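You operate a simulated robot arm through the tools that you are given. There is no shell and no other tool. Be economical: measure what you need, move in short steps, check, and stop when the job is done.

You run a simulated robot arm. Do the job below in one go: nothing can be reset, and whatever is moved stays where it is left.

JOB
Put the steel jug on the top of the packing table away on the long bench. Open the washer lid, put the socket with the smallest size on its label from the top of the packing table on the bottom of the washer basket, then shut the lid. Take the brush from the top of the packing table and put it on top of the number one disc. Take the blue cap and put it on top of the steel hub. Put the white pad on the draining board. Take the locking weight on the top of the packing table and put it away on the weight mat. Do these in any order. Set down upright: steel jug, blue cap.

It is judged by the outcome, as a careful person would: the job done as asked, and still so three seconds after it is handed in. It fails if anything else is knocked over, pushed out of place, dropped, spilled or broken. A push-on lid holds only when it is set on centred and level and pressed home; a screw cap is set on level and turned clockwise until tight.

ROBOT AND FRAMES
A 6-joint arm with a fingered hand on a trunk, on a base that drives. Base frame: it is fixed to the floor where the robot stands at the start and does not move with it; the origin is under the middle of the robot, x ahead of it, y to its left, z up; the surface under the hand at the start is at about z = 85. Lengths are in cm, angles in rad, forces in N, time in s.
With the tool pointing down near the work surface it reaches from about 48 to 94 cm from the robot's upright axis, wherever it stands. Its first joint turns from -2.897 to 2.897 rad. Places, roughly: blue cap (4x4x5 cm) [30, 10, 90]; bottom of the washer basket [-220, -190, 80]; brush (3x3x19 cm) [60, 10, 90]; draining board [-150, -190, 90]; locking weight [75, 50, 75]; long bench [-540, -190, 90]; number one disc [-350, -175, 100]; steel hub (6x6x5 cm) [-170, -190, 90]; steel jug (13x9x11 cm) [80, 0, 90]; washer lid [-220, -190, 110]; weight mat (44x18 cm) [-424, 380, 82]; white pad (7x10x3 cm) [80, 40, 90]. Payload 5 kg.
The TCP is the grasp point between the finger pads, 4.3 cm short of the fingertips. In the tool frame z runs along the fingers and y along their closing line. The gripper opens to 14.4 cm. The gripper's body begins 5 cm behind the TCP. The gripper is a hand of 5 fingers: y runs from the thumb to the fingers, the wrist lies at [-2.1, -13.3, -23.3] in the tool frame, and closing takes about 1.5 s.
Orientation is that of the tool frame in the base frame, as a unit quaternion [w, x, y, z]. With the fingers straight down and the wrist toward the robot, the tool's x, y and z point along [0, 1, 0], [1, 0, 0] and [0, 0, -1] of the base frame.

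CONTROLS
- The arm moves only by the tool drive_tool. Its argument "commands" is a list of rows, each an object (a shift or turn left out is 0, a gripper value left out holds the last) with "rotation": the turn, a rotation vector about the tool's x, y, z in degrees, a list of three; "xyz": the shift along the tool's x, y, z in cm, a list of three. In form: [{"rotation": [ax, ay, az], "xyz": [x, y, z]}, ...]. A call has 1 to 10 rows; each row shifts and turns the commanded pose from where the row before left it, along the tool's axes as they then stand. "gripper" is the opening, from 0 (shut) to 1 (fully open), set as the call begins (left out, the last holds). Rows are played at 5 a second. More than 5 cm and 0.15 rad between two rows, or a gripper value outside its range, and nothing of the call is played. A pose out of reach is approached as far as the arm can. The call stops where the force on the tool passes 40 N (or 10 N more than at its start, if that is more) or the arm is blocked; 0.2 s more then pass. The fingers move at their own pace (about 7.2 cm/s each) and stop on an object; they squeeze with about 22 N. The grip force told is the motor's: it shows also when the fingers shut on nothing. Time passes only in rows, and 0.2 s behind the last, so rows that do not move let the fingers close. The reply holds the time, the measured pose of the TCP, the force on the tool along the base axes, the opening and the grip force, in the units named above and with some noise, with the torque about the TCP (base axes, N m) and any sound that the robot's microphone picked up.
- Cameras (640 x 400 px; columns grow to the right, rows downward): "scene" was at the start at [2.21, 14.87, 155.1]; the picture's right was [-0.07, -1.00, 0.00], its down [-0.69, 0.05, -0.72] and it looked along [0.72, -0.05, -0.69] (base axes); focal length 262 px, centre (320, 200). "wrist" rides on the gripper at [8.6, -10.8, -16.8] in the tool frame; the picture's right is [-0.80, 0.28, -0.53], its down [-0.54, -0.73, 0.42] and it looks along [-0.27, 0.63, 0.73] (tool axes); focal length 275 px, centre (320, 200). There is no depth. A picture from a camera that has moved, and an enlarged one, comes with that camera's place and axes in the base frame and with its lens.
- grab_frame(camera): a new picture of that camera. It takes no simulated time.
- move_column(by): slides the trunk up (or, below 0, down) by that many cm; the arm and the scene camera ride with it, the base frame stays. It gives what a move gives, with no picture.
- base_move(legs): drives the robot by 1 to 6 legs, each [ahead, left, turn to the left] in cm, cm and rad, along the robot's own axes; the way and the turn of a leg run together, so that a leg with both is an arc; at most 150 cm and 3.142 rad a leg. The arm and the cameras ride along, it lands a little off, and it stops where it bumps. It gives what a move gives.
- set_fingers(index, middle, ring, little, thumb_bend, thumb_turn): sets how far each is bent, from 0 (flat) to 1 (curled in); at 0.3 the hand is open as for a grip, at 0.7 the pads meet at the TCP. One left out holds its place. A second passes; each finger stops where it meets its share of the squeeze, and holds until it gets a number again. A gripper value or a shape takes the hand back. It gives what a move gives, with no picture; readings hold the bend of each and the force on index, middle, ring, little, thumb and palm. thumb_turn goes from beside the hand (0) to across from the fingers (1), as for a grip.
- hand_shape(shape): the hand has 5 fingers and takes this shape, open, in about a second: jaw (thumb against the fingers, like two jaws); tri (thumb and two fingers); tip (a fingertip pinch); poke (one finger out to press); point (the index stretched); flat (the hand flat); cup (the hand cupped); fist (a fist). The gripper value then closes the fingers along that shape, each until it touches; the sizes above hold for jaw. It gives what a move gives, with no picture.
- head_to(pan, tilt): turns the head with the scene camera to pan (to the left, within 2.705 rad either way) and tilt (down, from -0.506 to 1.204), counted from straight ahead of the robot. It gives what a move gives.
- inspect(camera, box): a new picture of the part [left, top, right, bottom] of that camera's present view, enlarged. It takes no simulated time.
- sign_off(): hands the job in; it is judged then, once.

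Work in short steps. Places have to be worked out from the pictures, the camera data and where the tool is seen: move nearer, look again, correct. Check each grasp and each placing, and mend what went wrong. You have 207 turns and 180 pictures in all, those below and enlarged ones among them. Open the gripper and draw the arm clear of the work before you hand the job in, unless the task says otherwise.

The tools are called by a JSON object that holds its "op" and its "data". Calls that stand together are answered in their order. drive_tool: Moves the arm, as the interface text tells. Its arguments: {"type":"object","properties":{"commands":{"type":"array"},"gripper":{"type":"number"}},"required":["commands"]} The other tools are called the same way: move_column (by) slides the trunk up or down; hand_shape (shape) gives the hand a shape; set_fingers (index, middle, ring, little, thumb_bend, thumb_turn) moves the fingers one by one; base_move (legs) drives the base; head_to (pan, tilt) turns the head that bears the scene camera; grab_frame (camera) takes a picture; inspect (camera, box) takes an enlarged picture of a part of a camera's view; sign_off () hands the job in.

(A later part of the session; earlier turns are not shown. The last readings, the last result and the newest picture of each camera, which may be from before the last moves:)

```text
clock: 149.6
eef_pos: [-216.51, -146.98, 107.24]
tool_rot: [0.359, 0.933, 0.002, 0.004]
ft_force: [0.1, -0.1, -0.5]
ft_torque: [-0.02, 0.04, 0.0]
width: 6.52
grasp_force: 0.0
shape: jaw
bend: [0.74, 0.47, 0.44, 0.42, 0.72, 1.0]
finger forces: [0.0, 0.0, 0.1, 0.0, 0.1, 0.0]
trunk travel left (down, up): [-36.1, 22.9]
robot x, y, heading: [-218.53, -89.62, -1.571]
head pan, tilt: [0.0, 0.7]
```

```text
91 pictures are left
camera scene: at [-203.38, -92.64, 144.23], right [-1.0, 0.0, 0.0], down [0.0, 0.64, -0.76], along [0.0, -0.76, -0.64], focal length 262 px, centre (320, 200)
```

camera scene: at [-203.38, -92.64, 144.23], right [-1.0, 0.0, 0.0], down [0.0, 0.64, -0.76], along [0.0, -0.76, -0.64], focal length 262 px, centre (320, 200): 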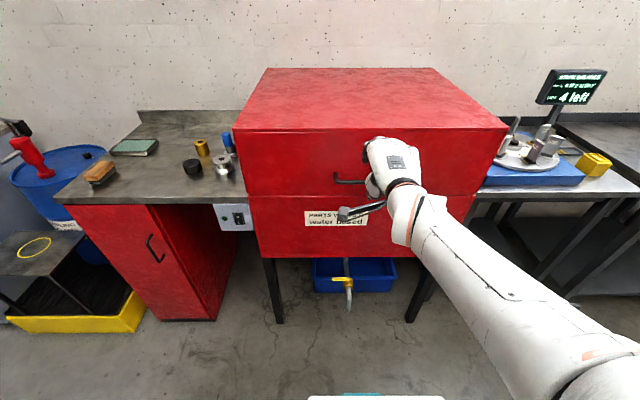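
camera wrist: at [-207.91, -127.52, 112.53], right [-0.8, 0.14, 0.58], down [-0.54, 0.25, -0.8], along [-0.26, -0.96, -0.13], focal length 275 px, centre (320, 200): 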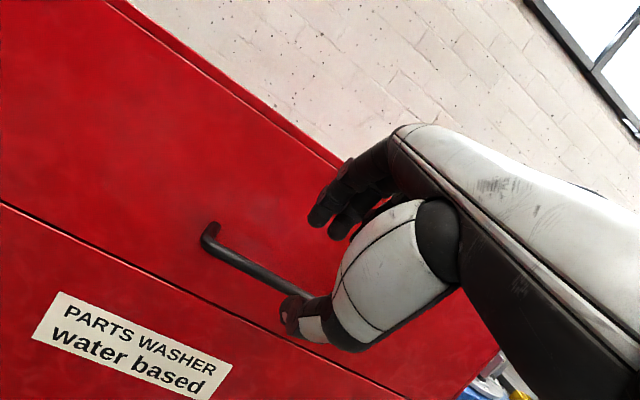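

The bar is where I judged it. I advance 7 cm along the fingers so the bar lies between thumb and fingers.

{"op": "drive_tool", "data": {"commands": [{"xyz": [0, 0, 2.5]}, {"xyz": [0, 0, 2.5]}, {"xyz": [0, 0, 2]}, {}]}}

{"op": "grab_frame", "data": {"camera": "wrist"}}

```text
clock: 150.6
eef_pos: [-216.38, -151.7, 101.87]
tool_rot: [0.359, 0.933, 0.001, 0.003]
ft_force: [0.2, -0.1, -0.7]
ft_torque: [-0.03, -0.02, 0.03]
width: 6.48
grasp_force: 0.1
shape: jaw
bend: [0.74, 0.47, 0.44, 0.42, 0.72, 1.0]
finger forces: [0.1, 0.1, 0.1, 0.0, 0.0, 0.0]
trunk travel left (down, up): [-36.1, 22.9]
robot x, y, heading: [-218.63, -89.85, -1.573]
head pan, tilt: [0.0, 0.7]
```

```text
90 pictures are left
camera wrist: at [-207.83, -132.33, 107.22], right [-0.8, 0.14, 0.58], down [-0.54, 0.25, -0.8], along [-0.26, -0.96, -0.12], focal length 275 px, centre (320, 200)
```

wrist: 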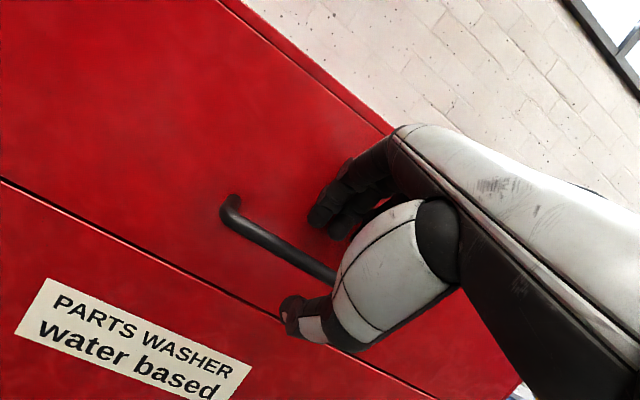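

The bar lies between thumb and fingers with no contact. I close on it.

{"op": "drive_tool", "data": {"commands": [{}, {}, {}, {}, {}, {}, {}], "gripper": 0.0}}

{"op": "grab_frame", "data": {"camera": "wrist"}}

```text
clock: 152.2
eef_pos: [-216.41, -151.7, 101.94]
tool_rot: [0.359, 0.933, 0.001, 0.003]
ft_force: [0.0, 1.2, 0.4]
ft_torque: [0.06, 0.07, 0.08]
width: 0.57
grasp_force: 22.3
shape: jaw
bend: [0.71, 0.68, 0.7, 0.7, 0.72, 1.0]
finger forces: [9.0, 4.7, 2.2, 0.0, 16.4, 0.0]
trunk travel left (down, up): [-36.1, 22.9]
robot x, y, heading: [-218.84, -89.78, -1.574]
head pan, tilt: [0.0, 0.7]
```

```text
89 pictures are left
camera wrist: at [-207.83, -132.28, 107.24], right [-0.8, 0.14, 0.58], down [-0.54, 0.25, -0.8], along [-0.26, -0.96, -0.13], focal length 275 px, centre (320, 200)
```

wrist: 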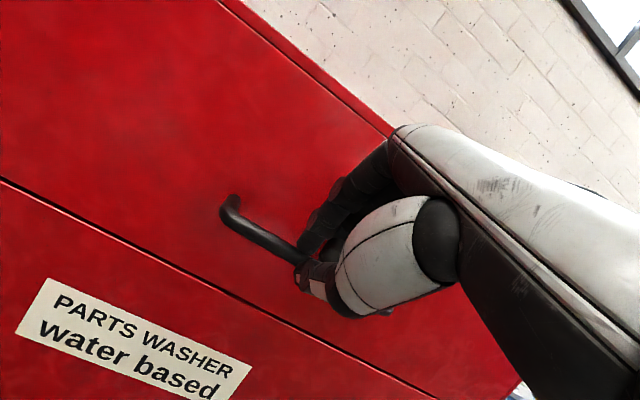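

Gripped. I lift along the assumed arc (hinge at the back, about y -225, z 90), turning the hand with the lid; first 15°.

{"op": "drive_tool", "data": {"commands": [{"xyz": [0, 1.5, -1.2], "rotation": [1.5, 0, 0]}, {"xyz": [0, 3.03, -2.43], "rotation": [3, 0, 0]}, {"xyz": [0, 3.03, -2.43], "rotation": [3, 0, 0]}, {"xyz": [0, 3.03, -2.43], "rotation": [3, 0, 0]}, {"xyz": [0, 3.03, -2.43], "rotation": [3, 0, 0]}]}}

{"op": "grab_frame", "data": {"camera": "scene"}}

```text
clock: 153.4
eef_pos: [-216.55, -156.04, 118.7]
tool_rot: [0.245, 0.969, 0.001, 0.004]
ft_force: [0.2, 0.2, -0.1]
ft_torque: [-0.04, 0.0, -0.03]
width: 0.4
grasp_force: 22.3
shape: jaw
bend: [0.71, 0.71, 0.7, 0.7, 0.73, 1.0]
finger forces: [0.0, 0.0, 0.0, 0.0, 0.0, 0.0]
trunk travel left (down, up): [-36.1, 22.9]
robot x, y, heading: [-219.13, -89.99, -1.574]
head pan, tilt: [0.0, 0.7]
```

```text
88 pictures are left
camera scene: at [-203.38, -92.65, 144.22], right [-1.0, 0.0, 0.0], down [0.0, 0.64, -0.76], along [0.0, -0.76, -0.64], focal length 262 px, centre (320, 200)
```

scene: 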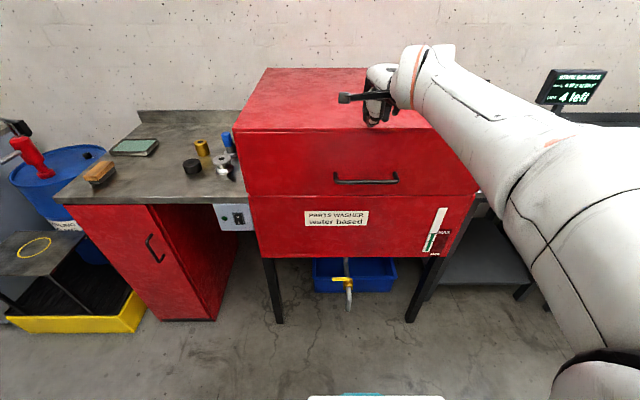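

The fingers slid off the bar; the lid is closed again and unharmed. I go back to the pre-approach point, with more pitch if possible, to take the bar deeper in the hand.

{"op": "drive_tool", "data": {"commands": [{"xyz": [0, -3.95, -2.15]}, {"xyz": [0, -3.95, -2.15]}, {"rotation": [-6.8, 0, 0]}, {"rotation": [-6.8, 0, 0]}, {"xyz": [0, -2.56, 2.85]}, {"xyz": [0, -2.56, 2.85]}, {"xyz": [0, -2.56, 2.85]}, {"rotation": [-6, 0, 0]}, {"rotation": [-6, 0, 0]}, {}], "gripper": 0.5}}

```text
clock: 155.6
eef_pos: [-216.41, -148.21, 108.15]
tool_rot: [0.455, 0.89, 0.001, 0.004]
ft_force: [-0.3, -0.5, -0.1]
ft_torque: [0.01, 0.04, 0.04]
width: 7.18
grasp_force: 0.1
shape: jaw
bend: [0.74, 0.45, 0.42, 0.4, 0.7, 1.0]
finger forces: [0.0, 0.0, 0.0, 0.0, 0.0, 0.1]
out of reach, approached as far as the arm can: row 9
trunk travel left (down, up): [-36.1, 22.9]
robot x, y, heading: [-218.82, -90.17, -1.572]
head pan, tilt: [0.0, 0.7]
```

Pitch is now 54°. I shift and advance so that the bar lies just beyond the TCP, deep between thumb and fingers.

{"op": "drive_tool", "data": {"commands": [{"xyz": [0, -1.72, 0]}, {"xyz": [0, -1.72, 2]}, {"xyz": [0, 0, 3]}, {"xyz": [0, 0, 3.5]}, {}]}}

{"op": "grab_frame", "data": {"camera": "wrist"}}

```text
clock: 156.5
eef_pos: [-216.31, -152.88, 102.64]
tool_rot: [0.459, 0.888, 0.002, 0.002]
ft_force: [-1.5, 29.7, 2.6]
ft_torque: [-0.98, 0.06, -0.32]
width: 6.67
grasp_force: 0.0
shape: jaw
bend: [0.75, 0.48, 0.43, 0.4, 0.7, 1.0]
finger forces: [8.9, 19.3, 1.9, 0.0, 0.2, 0.0]
out of reach, approached as far as the arm can: row 1, 2
trunk travel left (down, up): [-36.1, 22.9]
robot x, y, heading: [-219.07, -89.94, -1.572]
head pan, tilt: [0.0, 0.7]
stopped in row 4: the force on the tool passed its limit at 66 N (the readings are from after the stop); the commanded pose is now the measured one
```

```text
87 pictures are left
camera wrist: at [-207.84, -132.86, 103.66], right [-0.8, 0.27, 0.54], down [-0.54, 0.07, -0.84], along [-0.26, -0.96, 0.09], focal length 275 px, centre (320, 200)
```

wrist: 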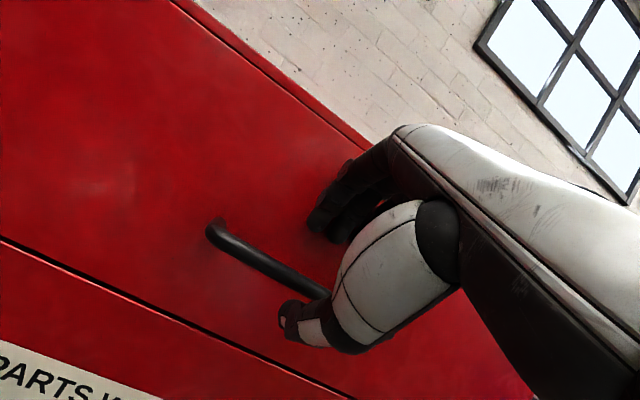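

The fingertips touched the lid's face. I back 0.8 cm, lower the trunk 1.6 cm to centre the bar, then close.

{"op": "drive_tool", "data": {"commands": [{"xyz": [0, 0, -0.8]}, {}]}}

{"op": "move_column", "data": {"by": -1.8}}

{"op": "drive_tool", "data": {"commands": [{}, {}, {}, {}, {}, {}, {}], "gripper": 0.0}}

{"op": "grab_frame", "data": {"camera": "wrist"}}

```text
clock: 157.1
eef_pos: [-216.45, -152.67, 103.13]
tool_rot: [0.458, 0.889, 0.002, 0.002]
ft_force: [0.9, 8.0, -1.7]
ft_torque: [-0.07, 0.02, 0.0]
width: 6.87
grasp_force: 0.1
shape: jaw
bend: [0.75, 0.46, 0.42, 0.4, 0.7, 1.0]
finger forces: [4.4, 3.8, 0.0, 0.1, 0.0, 0.0]
trunk travel left (down, up): [-36.1, 22.9]
robot x, y, heading: [-219.01, -89.91, -1.572]
head pan, tilt: [0.0, 0.7]
```

```text
clock: 157.8
eef_pos: [-216.37, -152.64, 101.35]
tool_rot: [0.458, 0.889, 0.001, 0.002]
ft_force: [0.6, 10.5, 2.2]
ft_torque: [-0.33, 0.0, 0.06]
width: 6.96
grasp_force: 0.2
shape: jaw
bend: [0.75, 0.46, 0.42, 0.4, 0.7, 1.0]
finger forces: [6.3, 4.6, 0.0, 0.0, 0.0, 0.1]
trunk travel left (down, up): [-34.3, 24.7]
robot x, y, heading: [-219.11, -90.16, -1.573]
head pan, tilt: [0.0, 0.7]
```

```text
clock: 159.3
eef_pos: [-216.46, -152.66, 101.24]
tool_rot: [0.457, 0.89, 0.002, 0.003]
ft_force: [-0.7, -1.2, -2.4]
ft_torque: [0.04, 0.04, 0.08]
width: 1.29
grasp_force: 21.6
shape: jaw
bend: [0.74, 0.6, 0.61, 0.57, 0.73, 1.0]
finger forces: [0.1, 0.0, 0.0, 1.9, 0.1, 0.0]
trunk travel left (down, up): [-34.3, 24.7]
robot x, y, heading: [-219.1, -89.95, -1.58]
head pan, tilt: [0.0, 0.7]
```

```text
86 pictures are left
camera wrist: at [-207.89, -132.66, 102.3], right [-0.8, 0.26, 0.54], down [-0.54, 0.07, -0.84], along [-0.26, -0.96, 0.08], focal length 275 px, centre (320, 200)
```

wrist: 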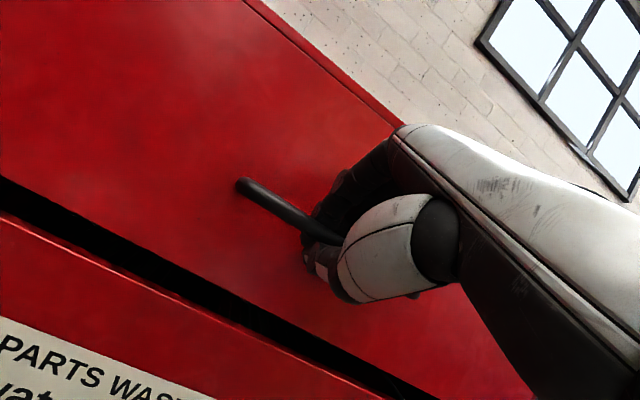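

The grip has already lifted the lid by a couple of centimetres. I continue along the arc, checking.

{"op": "drive_tool", "data": {"commands": [{"xyz": [0, 1.7, -0.9], "rotation": [1.5, 0, 0]}, {"xyz": [0, 3.42, -1.76], "rotation": [3, 0, 0]}, {"xyz": [0, 3.42, -1.76], "rotation": [3, 0, 0]}]}}

{"op": "grab_frame", "data": {"camera": "wrist"}}

```text
clock: 160.1
eef_pos: [-216.59, -153.23, 108.09]
tool_rot: [0.412, 0.911, 0.001, 0.002]
ft_force: [-0.6, 37.8, -2.4]
ft_torque: [-0.96, 0.16, -0.41]
width: 1.33
grasp_force: 22.0
shape: jaw
bend: [0.74, 0.74, 0.62, 0.58, 0.72, 1.0]
finger forces: [0.0, 23.7, 0.2, 0.0, 17.7, 0.0]
trunk travel left (down, up): [-34.3, 24.7]
robot x, y, heading: [-218.64, -90.12, -1.582]
head pan, tilt: [0.0, 0.7]
stopped in row 3: the force on the tool passed its limit at 48 N (the readings are from after the stop); the commanded pose is now the measured one
```

```text
85 pictures are left
camera wrist: at [-207.97, -133.41, 111.2], right [-0.8, 0.21, 0.56], down [-0.54, 0.16, -0.83], along [-0.26, -0.97, -0.01], focal length 275 px, centre (320, 200)
```

wrist: 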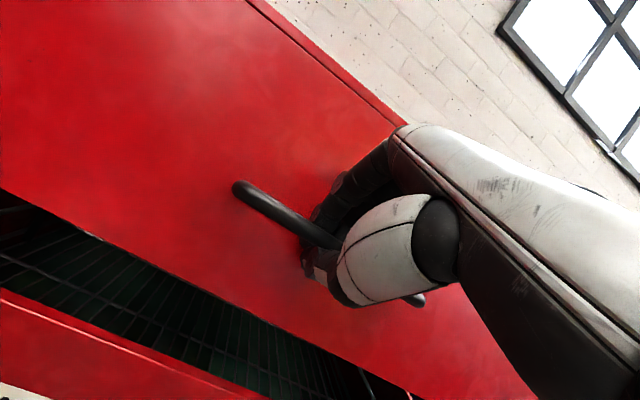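

The lid is opening; the fingers press on its face. I ease back 0.8 cm and go on upward in smaller steps.

{"op": "drive_tool", "data": {"commands": [{"xyz": [0, -0.55, -0.65]}, {"xyz": [0, 2.3, -1.6], "rotation": [2, 0, 0]}, {"xyz": [0, 2.3, -1.6], "rotation": [2, 0, 0]}, {"xyz": [0, 2.3, -1.6], "rotation": [2, 0, 0]}]}}

{"op": "grab_frame", "data": {"camera": "scene"}}

```text
clock: 161.1
eef_pos: [-216.66, -153.59, 117.0]
tool_rot: [0.367, 0.93, 0.0, 0.002]
ft_force: [1.7, 32.5, 2.5]
ft_torque: [-0.54, 0.12, -0.1]
width: 1.26
grasp_force: 21.8
shape: jaw
bend: [0.74, 0.74, 0.62, 0.58, 0.72, 1.0]
finger forces: [0.0, 17.5, 0.1, 0.0, 11.1, 0.0]
trunk travel left (down, up): [-34.3, 24.7]
robot x, y, heading: [-219.12, -90.11, -1.573]
head pan, tilt: [0.0, 0.7]
```

```text
84 pictures are left
camera scene: at [-203.35, -92.14, 142.44], right [-1.0, 0.0, 0.0], down [0.0, 0.64, -0.77], along [0.0, -0.77, -0.64], focal length 262 px, centre (320, 200)
```

scene: 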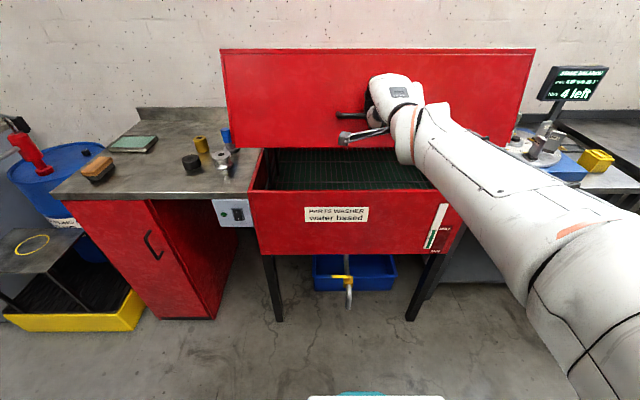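

The lid is about 20° open. I ease back and continue mostly straight up, turning the hand with it.

{"op": "drive_tool", "data": {"commands": [{"xyz": [0, -0.5, -0.5]}, {"xyz": [0, 2.4, -2.6], "rotation": [2.5, 0, 0]}, {"xyz": [0, 2.5, -2.5], "rotation": [2.5, 0, 0]}, {"xyz": [0, 2.5, -2.5], "rotation": [2.5, 0, 0]}]}}

```text
clock: 162.1
eef_pos: [-216.67, -153.97, 127.25]
tool_rot: [0.303, 0.953, 0.003, 0.002]
ft_force: [0.9, -3.6, -0.4]
ft_torque: [0.01, -0.08, 0.2]
width: 1.23
grasp_force: 21.6
shape: jaw
bend: [0.74, 0.6, 0.62, 0.51, 0.73, 1.0]
finger forces: [1.3, 0.0, 0.1, 2.8, 0.1, 0.0]
trunk travel left (down, up): [-34.3, 24.7]
robot x, y, heading: [-218.86, -90.08, -1.573]
head pan, tilt: [0.0, 0.7]
```

Forces are near zero and the path fits a hinge at about z 110. I continue along that arc.

{"op": "drive_tool", "data": {"commands": [{"xyz": [0, 3.29, -2.98], "rotation": [3.5, 0, 0]}, {"xyz": [0, 3.29, -2.98], "rotation": [3.5, 0, 0]}, {"xyz": [0, 3.29, -2.98], "rotation": [3.5, 0, 0]}, {"xyz": [0, 3.29, -2.98], "rotation": [3.5, 0, 0]}]}}

{"op": "grab_frame", "data": {"camera": "scene"}}

```text
clock: 163.0
eef_pos: [-217.04, -157.7, 134.62]
tool_rot: [0.117, 0.993, 0.006, -0.017]
ft_force: [0.5, 21.0, 9.3]
ft_torque: [-0.53, 0.26, -0.2]
width: 1.16
grasp_force: 21.5
shape: jaw
bend: [0.74, 0.75, 0.62, 0.58, 0.72, 1.0]
finger forces: [0.0, 20.8, 0.1, 0.0, 8.4, 0.0]
out of reach, approached as far as the arm can: row 4
trunk travel left (down, up): [-34.3, 24.7]
robot x, y, heading: [-219.09, -89.68, -1.571]
head pan, tilt: [0.0, 0.7]
stopped in row 4: the force on the tool passed its limit at 43 N (the readings are from after the stop); the commanded pose is now the measured one
```

```text
83 pictures are left
camera scene: at [-203.31, -92.13, 142.44], right [-1.0, 0.0, 0.0], down [0.0, 0.64, -0.77], along [0.0, -0.77, -0.64], focal length 262 px, centre (320, 200)
```

scene: 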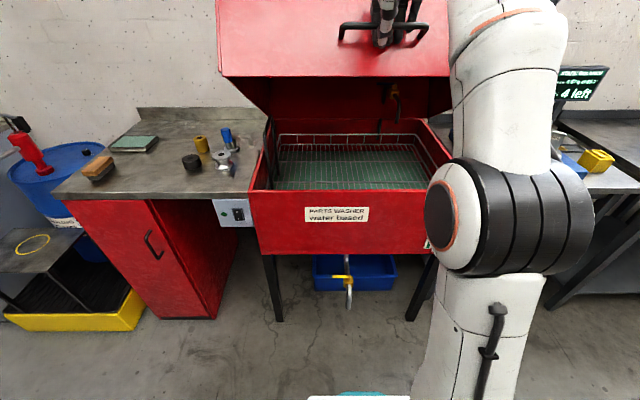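

The lid is about 40° open and hardly loads the hand, so it seems balanced. I test by opening the fingers where they are.

{"op": "drive_tool", "data": {"commands": [{}, {}, {}, {}], "gripper": 0.5}}

{"op": "grab_frame", "data": {"camera": "scene"}}

{"op": "grab_frame", "data": {"camera": "wrist"}}

```text
clock: 163.5
eef_pos: [-217.13, -157.0, 135.35]
tool_rot: [0.122, 0.992, 0.006, -0.014]
ft_force: [-1.4, 42.3, 18.1]
ft_torque: [-0.41, 0.26, -0.62]
width: 6.13
grasp_force: 0.0
shape: jaw
bend: [0.75, 0.55, 0.46, 0.4, 0.7, 1.0]
finger forces: [12.9, 21.5, 10.7, 0.0, 0.0, 0.0]
trunk travel left (down, up): [-34.3, 24.7]
robot x, y, heading: [-218.88, -89.52, -1.571]
head pan, tilt: [0.0, 0.7]
stopped in row 2: the force on the tool passed its limit at 46 N (the readings are from after the stop); the commanded pose is now the measured one
```

```text
82 pictures are left
camera scene: at [-203.38, -91.69, 142.47], right [-1.0, 0.0, 0.0], down [0.0, 0.64, -0.77], along [0.0, -0.77, -0.64], focal length 262 px, centre (320, 200)
```

scene: 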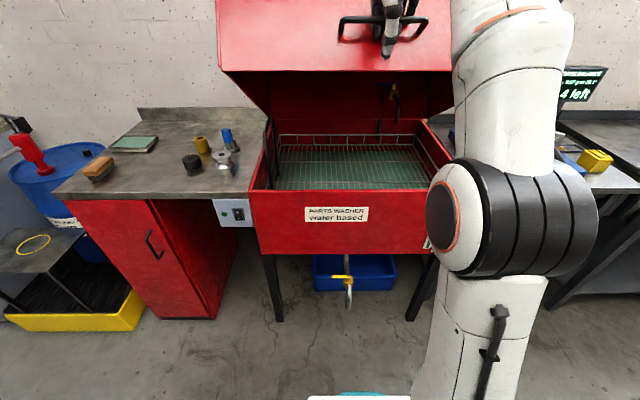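

```text
81 pictures are left
camera wrist: at [-208.11, -142.14, 148.83], right [-0.78, -0.15, 0.61], down [-0.56, 0.6, -0.57], along [-0.28, -0.79, -0.55], focal length 275 px, centre (320, 200)
```

wrist: 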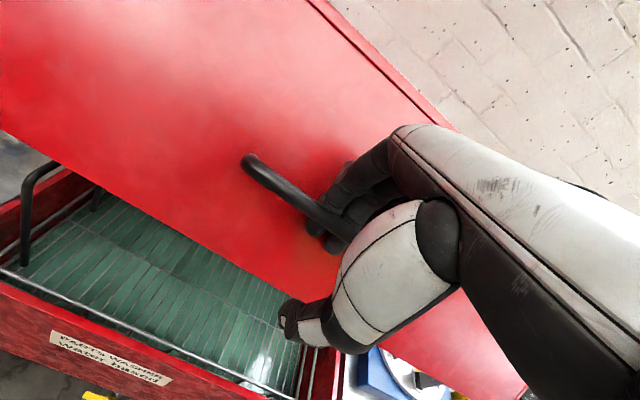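

I withdraw the hand upward and back, and see whether the lid stays.

{"op": "drive_tool", "data": {"commands": [{"xyz": [0, -0.6, -1]}, {"xyz": [0, -0.8, -3]}, {"xyz": [0, -2, -4]}, {"xyz": [0, -4, -1]}]}}

{"op": "grab_frame", "data": {"camera": "scene"}}

```text
clock: 164.5
eef_pos: [-216.44, -148.77, 141.71]
tool_rot: [0.114, 0.993, 0.005, -0.015]
ft_force: [0.9, 1.6, 0.7]
ft_torque: [-0.07, 0.02, -0.02]
width: 7.19
grasp_force: 0.1
shape: jaw
bend: [0.74, 0.45, 0.42, 0.4, 0.7, 1.0]
finger forces: [0.1, 0.1, 0.0, 0.1, 0.0, 0.1]
out of reach, approached as far as the arm can: row 3, 4
trunk travel left (down, up): [-34.3, 24.7]
robot x, y, heading: [-218.89, -89.32, -1.574]
head pan, tilt: [0.0, 0.7]
```

```text
80 pictures are left
camera scene: at [-203.37, -92.43, 142.41], right [-1.0, 0.0, 0.0], down [0.0, 0.64, -0.77], along [0.0, -0.77, -0.64], focal length 262 px, centre (320, 200)
```

scene: 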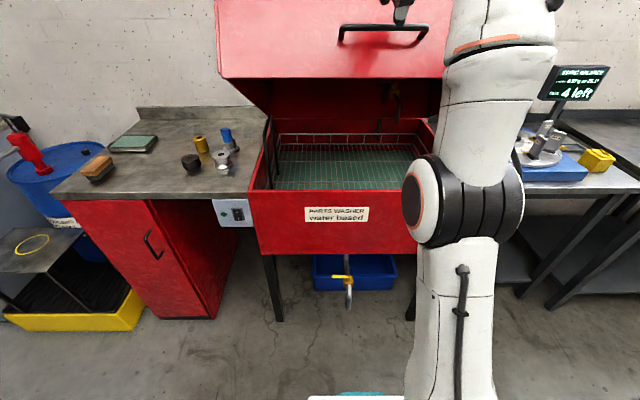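

The lid stays where it is left. I'll push it further open from below: lower the trunk, pitch the hand forward, and reach under its edge.

{"op": "move_column", "data": {"by": -28}}

{"op": "drive_tool", "data": {"commands": [{"rotation": [-8, 0, 0]}, {"rotation": [-8, 0, 0]}, {"rotation": [-8, 0, 0]}, {"rotation": [-8, 0, 0]}, {"rotation": [-7, 0, 0]}, {}], "gripper": 0.0}}

{"op": "grab_frame", "data": {"camera": "scene"}}

```text
clock: 167.4
eef_pos: [-216.37, -148.9, 113.71]
tool_rot: [0.113, 0.993, 0.006, -0.015]
ft_force: [-0.2, 0.7, -0.6]
ft_torque: [0.02, 0.01, -0.02]
width: 7.2
grasp_force: 0.0
shape: jaw
bend: [0.74, 0.45, 0.42, 0.4, 0.7, 1.0]
finger forces: [0.0, 0.1, 0.1, 0.1, 0.0, 0.0]
trunk travel left (down, up): [-6.3, 52.7]
robot x, y, heading: [-219.22, -89.89, -1.572]
head pan, tilt: [0.0, 0.7]
```

```text
clock: 168.8
eef_pos: [-216.36, -156.78, 129.78]
tool_rot: [0.437, 0.899, 0.011, -0.012]
ft_force: [-0.4, 0.0, -0.6]
ft_torque: [-0.04, -0.03, -0.02]
width: 0.0
grasp_force: 22.4
shape: jaw
bend: [0.7, 0.71, 0.7, 0.7, 0.59, 1.0]
finger forces: [0.0, 0.1, 0.0, 0.0, 0.0, 0.1]
out of reach, approached as far as the arm can: row 1, 2, 3, 4, 5
trunk travel left (down, up): [-6.3, 52.7]
robot x, y, heading: [-219.21, -90.12, -1.575]
head pan, tilt: [0.0, 0.7]
```

```text
79 pictures are left
camera scene: at [-203.37, -92.48, 114.43], right [-1.0, 0.0, 0.0], down [0.0, 0.64, -0.76], along [0.0, -0.76, -0.64], focal length 262 px, centre (320, 200)
```

scene: 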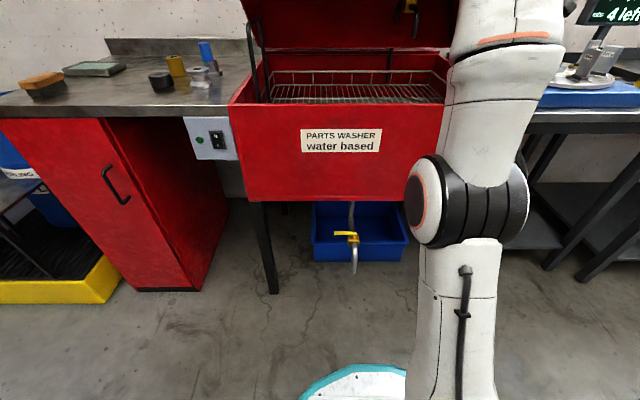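

I tilt the head up to see hand and lid.

{"op": "head_to", "data": {"pan": 0.0, "tilt": 0.0}}

{"op": "grab_frame", "data": {"camera": "scene"}}

{"op": "grab_frame", "data": {"camera": "wrist"}}

```text
clock: 169.8
eef_pos: [-216.28, -156.68, 129.84]
tool_rot: [0.436, 0.9, 0.011, -0.012]
ft_force: [0.3, 0.8, -0.3]
ft_torque: [-0.01, 0.02, -0.01]
width: 0.0
grasp_force: 22.0
shape: jaw
bend: [0.7, 0.71, 0.7, 0.7, 0.59, 1.0]
finger forces: [0.1, 0.0, 0.1, 0.1, 0.0, 0.1]
trunk travel left (down, up): [-6.3, 52.7]
robot x, y, heading: [-219.11, -89.68, -1.575]
head pan, tilt: [0.0, 0.0]
```

```text
78 pictures are left
camera scene: at [-203.37, -92.98, 120.8], right [-1.0, 0.0, 0.0], down [0.0, 0.0, -1.0], along [0.0, -1.0, 0.0], focal length 262 px, centre (320, 200)
```

scene: 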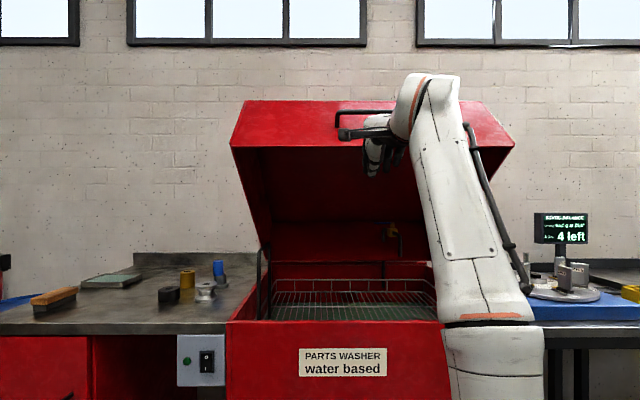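

```text
77 pictures are left
camera wrist: at [-207.76, -136.65, 131.39], right [-0.78, 0.24, 0.58], down [-0.57, 0.11, -0.81], along [-0.26, -0.97, 0.05], focal length 275 px, centre (320, 200)
```

wrist: 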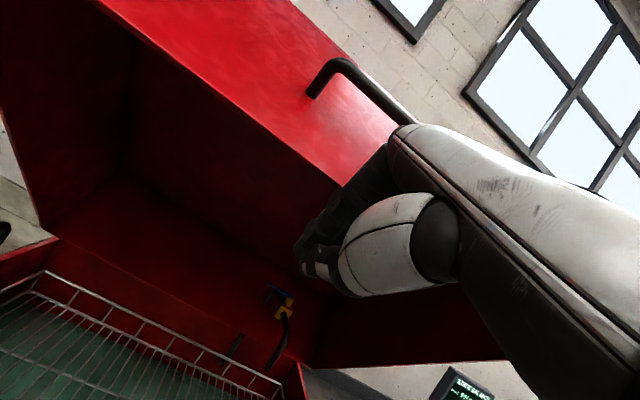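

The hand is already under the lid's edge. I raise the trunk to push the lid further up.

{"op": "move_column", "data": {"by": 14}}

{"op": "grab_frame", "data": {"camera": "scene"}}

```text
clock: 171.5
eef_pos: [-216.33, -156.66, 143.71]
tool_rot: [0.435, 0.9, 0.01, -0.012]
ft_force: [-0.1, 0.2, 0.4]
ft_torque: [-0.02, -0.02, 0.02]
width: 0.0
grasp_force: 21.8
shape: jaw
bend: [0.7, 0.71, 0.7, 0.7, 0.59, 1.0]
finger forces: [0.1, 0.0, 0.0, 0.0, 0.0, 0.0]
trunk travel left (down, up): [-20.3, 38.7]
robot x, y, heading: [-219.05, -89.96, -1.574]
head pan, tilt: [0.0, 0.0]
```

```text
76 pictures are left
camera scene: at [-203.37, -92.99, 134.81], right [-1.0, 0.0, 0.0], down [0.0, 0.0, -1.0], along [0.0, -1.0, 0.0], focal length 262 px, centre (320, 200)
```

scene: 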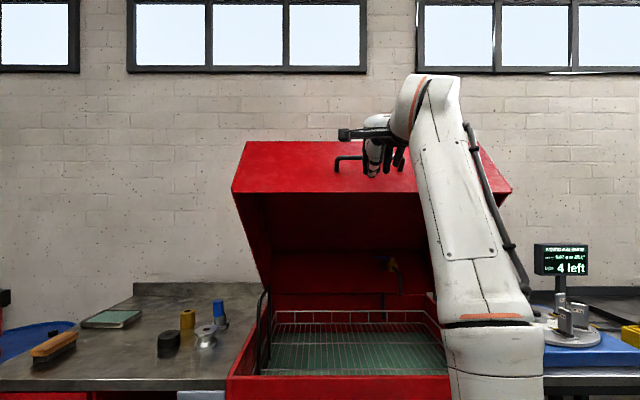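

The hand passed in front of the edge. I go down 20 cm, drive the base 13 cm forward so the hand is inside, then raise again.

{"op": "move_column", "data": {"by": -20}}

{"op": "base_move", "data": {"legs": [[13, 0, 0]]}}

{"op": "move_column", "data": {"by": 20}}

{"op": "grab_frame", "data": {"camera": "scene"}}

```text
clock: 173.7
eef_pos: [-216.41, -156.67, 123.72]
tool_rot: [0.436, 0.9, 0.011, -0.012]
ft_force: [-0.1, 0.3, -0.4]
ft_torque: [-0.02, -0.02, -0.02]
width: 0.0
grasp_force: 22.4
shape: jaw
bend: [0.7, 0.71, 0.7, 0.7, 0.59, 1.0]
finger forces: [0.1, 0.1, 0.1, 0.0, 0.0, 0.0]
trunk travel left (down, up): [-0.3, 58.7]
robot x, y, heading: [-219.24, -89.54, -1.572]
head pan, tilt: [0.0, 0.0]
```

```text
clock: 174.9
eef_pos: [-216.6, -169.53, 123.68]
tool_rot: [0.436, 0.9, 0.009, -0.013]
ft_force: [0.2, -0.7, -0.5]
ft_torque: [0.01, 0.01, 0.01]
width: 0.0
grasp_force: 22.0
shape: jaw
bend: [0.7, 0.71, 0.7, 0.7, 0.59, 1.0]
finger forces: [0.0, 0.0, 0.0, 0.0, 0.0, 0.1]
trunk travel left (down, up): [-0.3, 58.7]
robot x, y, heading: [-219.31, -102.69, -1.576]
head pan, tilt: [0.0, 0.0]
```

```text
clock: 177.1
eef_pos: [-216.61, -169.53, 143.57]
tool_rot: [0.436, 0.9, 0.009, -0.013]
ft_force: [-0.6, -0.1, -0.2]
ft_torque: [0.05, 0.02, 0.01]
width: 0.0
grasp_force: 22.4
shape: jaw
bend: [0.7, 0.71, 0.7, 0.7, 0.59, 1.0]
finger forces: [0.0, 0.0, 0.0, 0.0, 0.0, 0.0]
trunk travel left (down, up): [-20.3, 38.7]
robot x, y, heading: [-218.65, -102.76, -1.581]
head pan, tilt: [0.0, 0.0]
```

```text
75 pictures are left
camera scene: at [-203.43, -105.81, 134.81], right [-1.0, 0.01, 0.0], down [0.0, 0.0, -1.0], along [-0.01, -1.0, 0.0], focal length 262 px, centre (320, 200)
```

scene: 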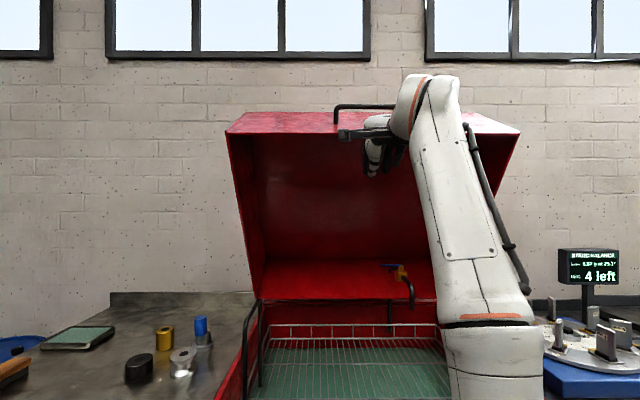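

The lid is now wide open (edge at about z 152). I lower the hand, back out, and check that it stays.

{"op": "move_column", "data": {"by": -14}}

{"op": "base_move", "data": {"legs": [[-14, 0, 0]]}}

{"op": "grab_frame", "data": {"camera": "scene"}}

```text
clock: 178.8
eef_pos: [-216.64, -169.47, 129.68]
tool_rot: [0.436, 0.9, 0.009, -0.013]
ft_force: [0.6, -0.4, -0.4]
ft_torque: [0.02, 0.0, 0.0]
width: 0.01
grasp_force: 22.0
shape: jaw
bend: [0.7, 0.71, 0.7, 0.7, 0.59, 1.0]
finger forces: [0.0, 0.1, 0.1, 0.0, 0.0, 0.1]
trunk travel left (down, up): [-6.3, 52.7]
robot x, y, heading: [-218.76, -102.54, -1.576]
head pan, tilt: [0.0, 0.0]
```

```text
clock: 180.1
eef_pos: [-216.4, -155.37, 129.82]
tool_rot: [0.436, 0.9, 0.01, -0.012]
ft_force: [0.2, -0.1, -0.2]
ft_torque: [0.0, -0.01, 0.01]
width: 0.0
grasp_force: 22.1
shape: jaw
bend: [0.7, 0.71, 0.7, 0.7, 0.59, 1.0]
finger forces: [0.0, 0.1, 0.1, 0.0, 0.0, 0.0]
trunk travel left (down, up): [-6.3, 52.7]
robot x, y, heading: [-219.0, -88.57, -1.575]
head pan, tilt: [0.0, 0.0]
```

```text
74 pictures are left
camera scene: at [-203.36, -91.72, 120.81], right [-1.0, 0.0, 0.0], down [0.0, 0.0, -1.0], along [0.0, -1.0, 0.0], focal length 262 px, centre (320, 200)
```

scene: 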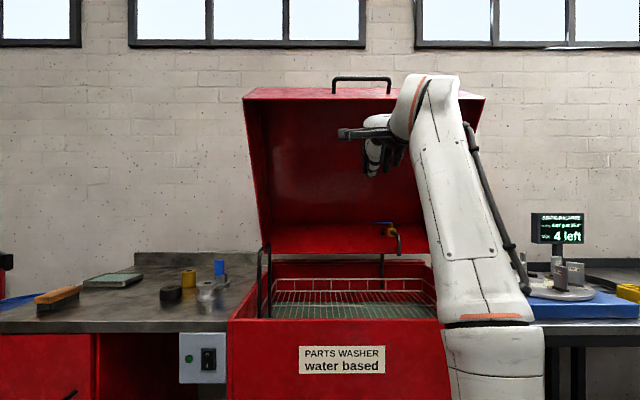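

The lid stays open. Now back to the table for the next items: turn, drive along y = -111, then to the table; meanwhile I restore the trunk and the upright hand.

{"op": "base_move", "data": {"legs": [[0, 0, 1.575], [0, -23, 0], [150, 0, 0], [22, 0, 0]]}}

{"op": "move_column", "data": {"by": 42}}

{"op": "drive_tool", "data": {"commands": [{"xyz": [0, -1.2, 2.2]}, {"xyz": [0, -2.5, 3.5]}, {"xyz": [0, -3, 3.5]}, {"xyz": [0, -3, 3.5]}, {"rotation": [7.5, 0, 0]}, {"rotation": [7.5, 0, 0]}, {"rotation": [7.5, 0, 0]}, {"rotation": [7.5, 0, 0]}, {"rotation": [7.5, 0, 0]}, {"rotation": [7.5, 0, 0]}], "gripper": 0.6}}

```text
clock: 194.0
eef_pos: [20.79, -110.56, 129.67]
tool_rot: [0.319, 0.632, 0.64, 0.298]
ft_force: [1.3, 0.5, -0.7]
ft_torque: [0.01, -0.03, 0.01]
width: 0.02
grasp_force: 21.8
shape: jaw
bend: [0.7, 0.71, 0.7, 0.7, 0.59, 1.0]
finger forces: [0.1, 0.0, 0.0, 0.1, 0.0, 0.0]
trunk travel left (down, up): [-6.3, 52.7]
robot x, y, heading: [-45.97, -112.72, -0.016]
head pan, tilt: [0.0, 0.0]
```

```text
refused: 42 is not a number from -40 to 40
```

```text
clock: 196.2
eef_pos: [20.18, -109.54, 106.47]
tool_rot: [0.052, 0.704, 0.708, 0.03]
ft_force: [0.0, -0.3, 0.2]
ft_torque: [0.01, -0.06, 0.01]
width: 8.64
grasp_force: 0.0
shape: jaw
bend: [0.74, 0.41, 0.38, 0.43, 0.65, 1.0]
finger forces: [0.0, 0.0, 0.0, 0.0, 0.0, 0.1]
out of reach, approached as far as the arm can: row 1, 2, 3, 4, 5, 6, 7, 8, 9, 10
trunk travel left (down, up): [-6.3, 52.7]
robot x, y, heading: [-46.2, -112.89, -0.013]
head pan, tilt: [0.0, 0.0]
```

I raise the trunk 38 cm, drive left to the table's middle, and straighten the hand fully.

{"op": "move_column", "data": {"by": 38}}

{"op": "drive_tool", "data": {"commands": [{"rotation": [6.6, 1.8, 0.3]}, {}]}}

{"op": "base_move", "data": {"legs": [[0, 118, 0.013], [38, 0, 0]]}}

{"op": "head_to", "data": {"pan": 0.0, "tilt": 0.75}}

{"op": "grab_frame", "data": {"camera": "scene"}}

{"op": "grab_frame", "data": {"camera": "wrist"}}

```text
clock: 199.9
eef_pos: [20.06, -109.58, 144.71]
tool_rot: [0.053, 0.705, 0.707, 0.031]
ft_force: [-0.2, -0.2, 0.3]
ft_torque: [-0.01, 0.03, 0.01]
width: 8.65
grasp_force: 0.2
shape: jaw
bend: [0.74, 0.41, 0.38, 0.43, 0.65, 1.0]
finger forces: [0.1, 0.0, 0.1, 0.1, 0.0, 0.0]
trunk travel left (down, up): [-44.3, 14.7]
robot x, y, heading: [-45.92, -112.39, -0.01]
head pan, tilt: [0.0, 0.0]
```

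```text
clock: 200.5
eef_pos: [18.52, -108.71, 142.21]
tool_rot: [0.003, 0.708, 0.707, 0.003]
ft_force: [-0.4, 0.1, -0.3]
ft_torque: [0.0, -0.02, -0.03]
width: 8.6
grasp_force: 0.1
shape: jaw
bend: [0.74, 0.41, 0.38, 0.43, 0.65, 1.0]
finger forces: [0.0, 0.0, 0.0, 0.1, 0.0, 0.0]
out of reach, approached as far as the arm can: row 1
trunk travel left (down, up): [-44.3, 14.7]
robot x, y, heading: [-45.87, -112.43, -0.012]
head pan, tilt: [0.0, 0.0]
```

```text
clock: 208.5
eef_pos: [57.27, 10.51, 142.15]
tool_rot: [0.002, 0.707, 0.708, 0.002]
ft_force: [0.8, -0.5, -1.0]
ft_torque: [-0.04, 0.05, 0.0]
width: 8.66
grasp_force: 0.1
shape: jaw
bend: [0.74, 0.41, 0.38, 0.43, 0.65, 1.0]
finger forces: [0.0, 0.0, 0.0, 0.1, 0.0, 0.0]
trunk travel left (down, up): [-44.3, 14.7]
robot x, y, heading: [-7.6, 6.59, -0.002]
head pan, tilt: [0.0, 0.0]
```

```text
clock: 209.6
eef_pos: [57.14, 10.62, 142.26]
tool_rot: [0.002, 0.706, 0.708, 0.002]
ft_force: [-0.2, -0.4, 0.0]
ft_torque: [-0.03, -0.01, 0.02]
width: 8.65
grasp_force: 0.0
shape: jaw
bend: [0.74, 0.41, 0.38, 0.43, 0.65, 1.0]
finger forces: [0.0, 0.0, 0.0, 0.1, 0.0, 0.0]
trunk travel left (down, up): [-44.3, 14.7]
robot x, y, heading: [-7.62, 6.41, -0.007]
head pan, tilt: [0.0, 0.75]
```

```text
73 pictures are left
camera scene: at [-5.1, 21.9, 152.01], right [-0.01, -1.0, 0.0], down [-0.68, 0.0, -0.73], along [0.73, 0.0, -0.68], focal length 262 px, centre (320, 200)
```

scene: 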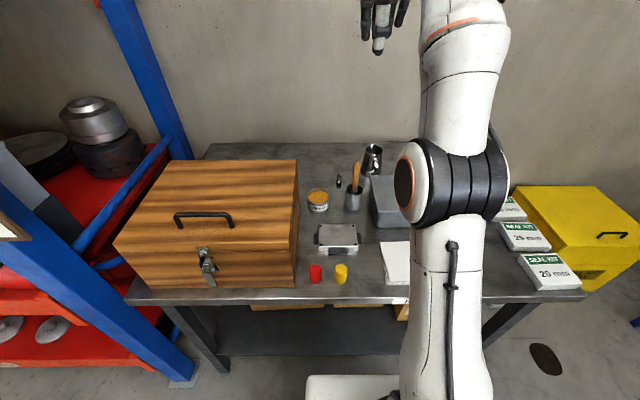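

```text
72 pictures are left
camera wrist: at [46.32, 19.29, 158.93], right [0.28, -0.8, 0.54], down [-0.72, -0.54, -0.43], along [0.63, -0.27, -0.73], focal length 275 px, centre (320, 200)
```

wrist: 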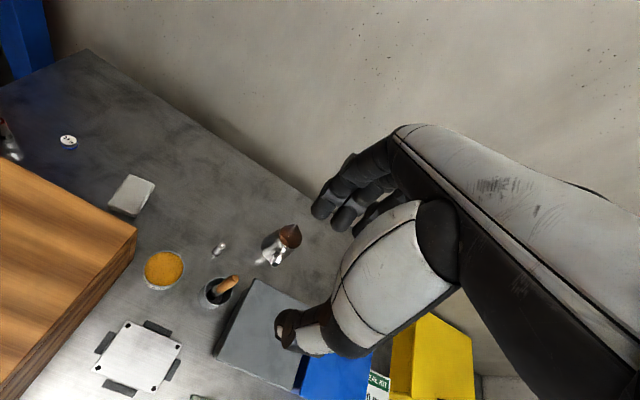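

Good view: the brush handle's top is at about (63.8, 9.9, 105). I take the tri shape, go over it and down to z 112.

{"op": "hand_shape", "data": {"shape": "tri"}}

{"op": "drive_tool", "data": {"commands": [{"xyz": [-0.4, 3.3, 3]}, {"xyz": [-0.3, 3.2, 3]}, {"xyz": [0, 0, 5]}, {"xyz": [0, 0, 5]}, {"xyz": [0, 0, 5]}, {"xyz": [0, 0, 5]}, {"xyz": [0, 0, 4]}, {}], "gripper": 0.65}}

{"op": "grab_frame", "data": {"camera": "wrist"}}

{"op": "inspect", "data": {"camera": "scene", "box": [290, 120, 450, 240]}}

```text
clock: 210.5
eef_pos: [57.08, 10.52, 142.03]
tool_rot: [0.002, 0.706, 0.708, 0.001]
ft_force: [0.0, 0.2, -0.3]
ft_torque: [-0.01, 0.05, -0.02]
width: 14.36
grasp_force: 0.0
shape: tri
bend: [0.3, 0.3, 0.99, 0.99, 0.3, 0.98]
finger forces: [0.0, 0.1, 0.1, 0.0, 0.0, 0.0]
trunk travel left (down, up): [-44.3, 14.7]
robot x, y, heading: [-7.45, 6.43, -0.007]
head pan, tilt: [0.0, 0.75]
```

```text
clock: 212.3
eef_pos: [63.78, 10.15, 112.28]
tool_rot: [0.001, 0.707, 0.707, 0.003]
ft_force: [0.4, 0.3, -0.5]
ft_torque: [0.03, 0.02, 0.01]
width: 9.38
grasp_force: 0.0
shape: tri
bend: [0.73, 0.39, 0.99, 0.99, 0.63, 1.0]
finger forces: [0.1, 0.0, 0.0, 0.0, 0.0, 0.1]
trunk travel left (down, up): [-44.3, 14.7]
robot x, y, heading: [-7.37, 6.44, -0.002]
head pan, tilt: [0.0, 0.75]
```

```text
71 pictures are left
camera wrist: at [53.0, 18.73, 129.06], right [0.28, -0.8, 0.54], down [-0.72, -0.54, -0.43], along [0.63, -0.27, -0.73], focal length 275 px, centre (320, 200)
```

wrist: 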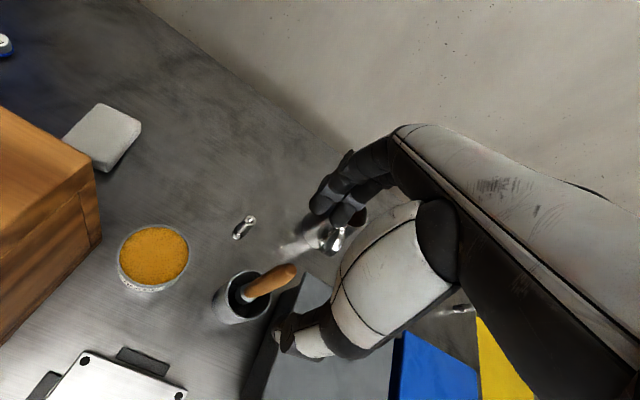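

```text
3.33 times, centred on (370, 180) of scene
camera zoom: at [-5.09, 21.9, 152.0], right [-0.01, -1.0, 0.0], down [-0.68, 0.0, -0.73], along [0.73, 0.0, -0.68], focal length 875 px, centre (153, 267)
```

zoom: 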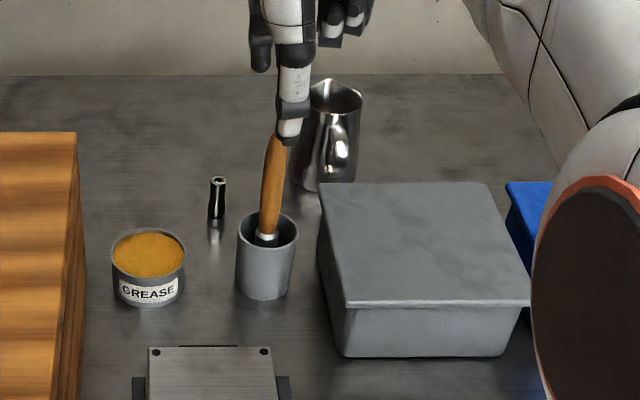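

The handle leans forward a little; at gripping height it is at about (63, 10.2). I lower to z 102.5 and close.

{"op": "drive_tool", "data": {"commands": [{"xyz": [0, -0.7, 3]}, {"xyz": [0, 0, 3.5]}, {"xyz": [0, 0, 3.3]}, {}]}}

{"op": "drive_tool", "data": {"commands": [{}, {}, {}, {}, {}, {}, {}], "gripper": 0.0}}

{"op": "inspect", "data": {"camera": "wrist", "box": [180, 180, 400, 360]}}

```text
clock: 213.3
eef_pos: [63.31, 9.97, 102.47]
tool_rot: [0.002, 0.707, 0.708, 0.002]
ft_force: [0.3, 0.7, -0.2]
ft_torque: [0.01, 0.02, -0.01]
width: 9.36
grasp_force: 0.1
shape: tri
bend: [0.73, 0.39, 0.99, 0.99, 0.63, 1.0]
finger forces: [0.0, 0.2, 0.0, 0.1, 0.0, 0.0]
trunk travel left (down, up): [-44.3, 14.7]
robot x, y, heading: [-7.79, 6.54, -0.01]
head pan, tilt: [0.0, 0.75]
```

```text
clock: 214.9
eef_pos: [63.33, 10.05, 102.48]
tool_rot: [0.002, 0.706, 0.708, 0.003]
ft_force: [0.4, 0.9, 0.3]
ft_torque: [0.0, -0.05, 0.0]
width: 1.14
grasp_force: 21.8
shape: tri
bend: [0.71, 0.64, 1.0, 1.0, 0.74, 1.0]
finger forces: [7.6, 11.0, 0.1, 0.1, 18.5, 0.1]
trunk travel left (down, up): [-44.3, 14.7]
robot x, y, heading: [-7.89, 6.57, -0.009]
head pan, tilt: [0.0, 0.75]
```

```text
2.22 times, centred on (290, 270) of wrist
camera zoom: at [52.43, 18.68, 119.28], right [0.28, -0.8, 0.54], down [-0.72, -0.54, -0.43], along [0.63, -0.27, -0.73], focal length 612 px, centre (387, 44)
```

zoom: 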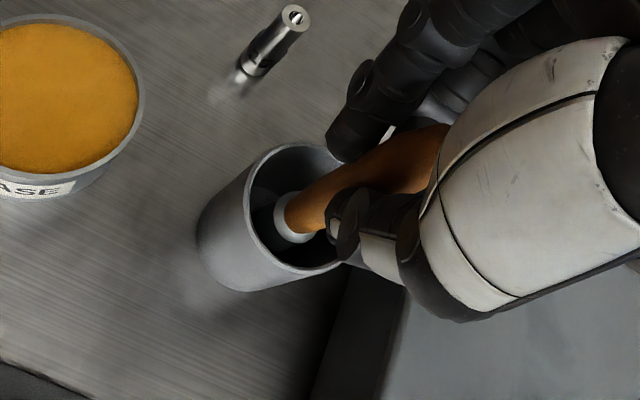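

Held by thumb, index and middle. I lift straight up out of the cup, slowly at first.

{"op": "drive_tool", "data": {"commands": [{"xyz": [0, 0, -1]}, {"xyz": [0, 0, -2]}, {"xyz": [0, 0, -2]}, {"xyz": [0, 0, -2]}, {"xyz": [0, 0, -3]}, {"xyz": [0, 0, -4]}, {"xyz": [0, 0, -5]}, {"xyz": [0, 0, -4]}]}}

{"op": "grab_frame", "data": {"camera": "scene"}}

{"op": "grab_frame", "data": {"camera": "wrist"}}

```text
clock: 216.7
eef_pos: [62.94, 10.2, 125.27]
tool_rot: [0.001, 0.706, 0.708, 0.002]
ft_force: [-0.5, -0.5, -0.3]
ft_torque: [0.02, 0.01, -0.02]
width: 1.19
grasp_force: 22.1
shape: tri
bend: [0.71, 0.64, 1.0, 1.0, 0.74, 1.0]
finger forces: [7.8, 11.0, 0.1, 0.0, 18.6, 0.1]
trunk travel left (down, up): [-44.3, 14.7]
robot x, y, heading: [-7.45, 6.26, -0.006]
head pan, tilt: [0.0, 0.75]
```

```text
68 pictures are left
camera scene: at [-5.11, 21.9, 151.99], right [-0.01, -1.0, 0.0], down [-0.68, 0.0, -0.73], along [0.73, 0.0, -0.68], focal length 262 px, centre (320, 200)
```

scene: 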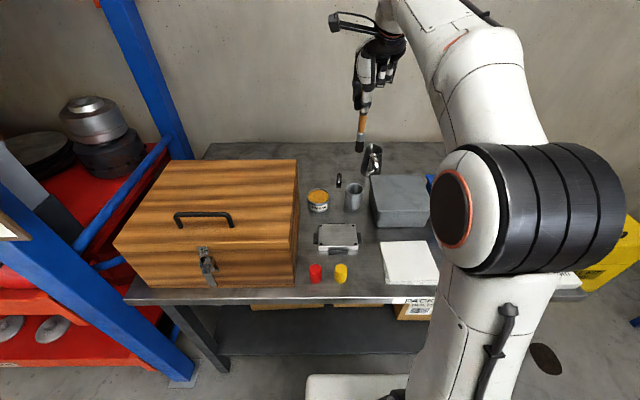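

```text
67 pictures are left
camera wrist: at [52.09, 18.82, 142.0], right [0.28, -0.8, 0.53], down [-0.72, -0.54, -0.43], along [0.63, -0.27, -0.73], focal length 275 px, centre (320, 200)
```

wrist: 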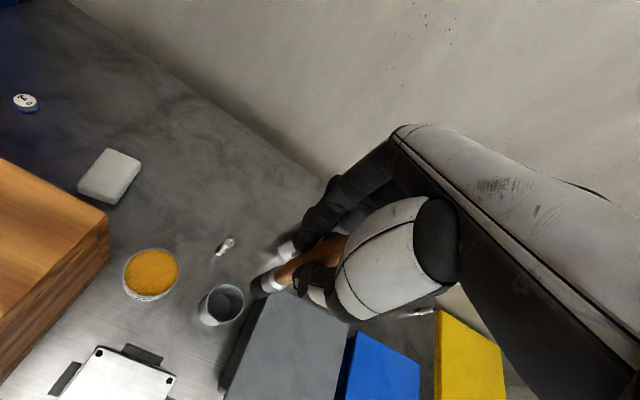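

The brush is out and the cup undisturbed. I drive along the aisle to x about -330 and look at the bench there before turning.

{"op": "base_move", "data": {"legs": [[-38, 0, 0], [0, -118, 0], [-150, 0, 0], [-130, 0, 0]]}}

{"op": "head_to", "data": {"pan": -1.5, "tilt": 0.5}}

{"op": "grab_frame", "data": {"camera": "scene"}}

```text
clock: 238.0
eef_pos: [-256.35, -101.02, 125.26]
tool_rot: [0.003, 0.733, 0.68, 0.001]
ft_force: [-0.2, -0.5, -0.3]
ft_torque: [-0.05, 0.03, 0.0]
width: 1.16
grasp_force: 21.9
shape: tri
bend: [0.71, 0.64, 1.0, 1.0, 0.74, 1.0]
finger forces: [7.8, 11.0, 0.0, 0.0, 18.6, 0.0]
trunk travel left (down, up): [-44.3, 14.7]
robot x, y, heading: [-326.72, -99.0, -0.078]
head pan, tilt: [0.0, 0.75]
```

```text
clock: 239.6
eef_pos: [-256.38, -101.02, 125.24]
tool_rot: [0.002, 0.733, 0.68, 0.001]
ft_force: [0.3, 0.5, 0.2]
ft_torque: [0.0, 0.0, -0.02]
width: 1.17
grasp_force: 22.1
shape: tri
bend: [0.71, 0.64, 1.0, 1.0, 0.74, 1.0]
finger forces: [7.7, 11.1, 0.0, 0.0, 18.6, 0.0]
trunk travel left (down, up): [-44.3, 14.7]
robot x, y, heading: [-326.75, -99.46, -0.086]
head pan, tilt: [-1.499, 0.499]
```

```text
66 pictures are left
camera scene: at [-331.67, -92.52, 154.2], right [-1.0, 0.01, 0.0], down [0.01, 0.48, -0.88], along [-0.01, -0.88, -0.48], focal length 262 px, centre (320, 200)
```

scene: 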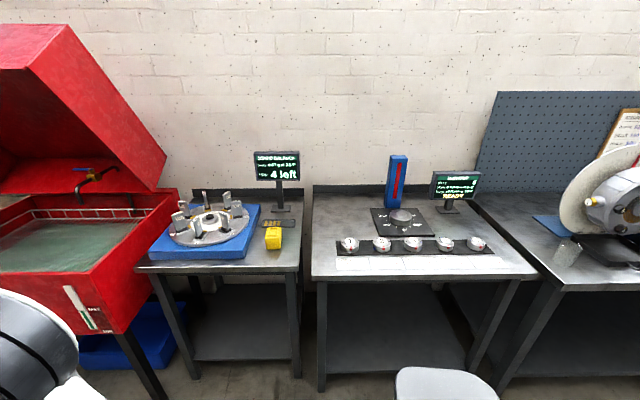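

{"op": "inspect", "data": {"camera": "scene", "box": [310, 140, 550, 290]}}

```text
2.67 times, centred on (430, 215) of scene
camera zoom: at [-331.67, -92.52, 154.2], right [-1.0, 0.01, 0.0], down [0.01, 0.48, -0.88], along [-0.01, -0.88, -0.48], focal length 700 px, centre (27, 160)
```

zoom: 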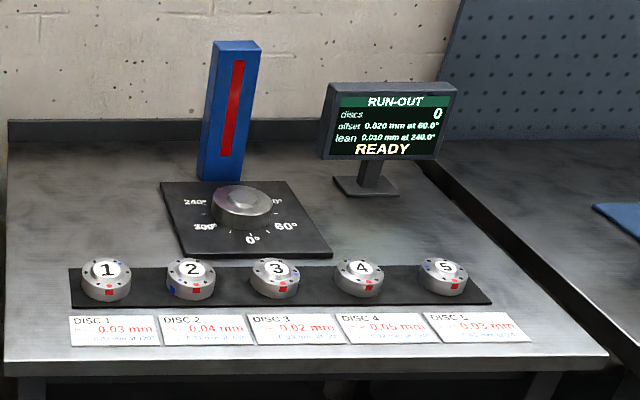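

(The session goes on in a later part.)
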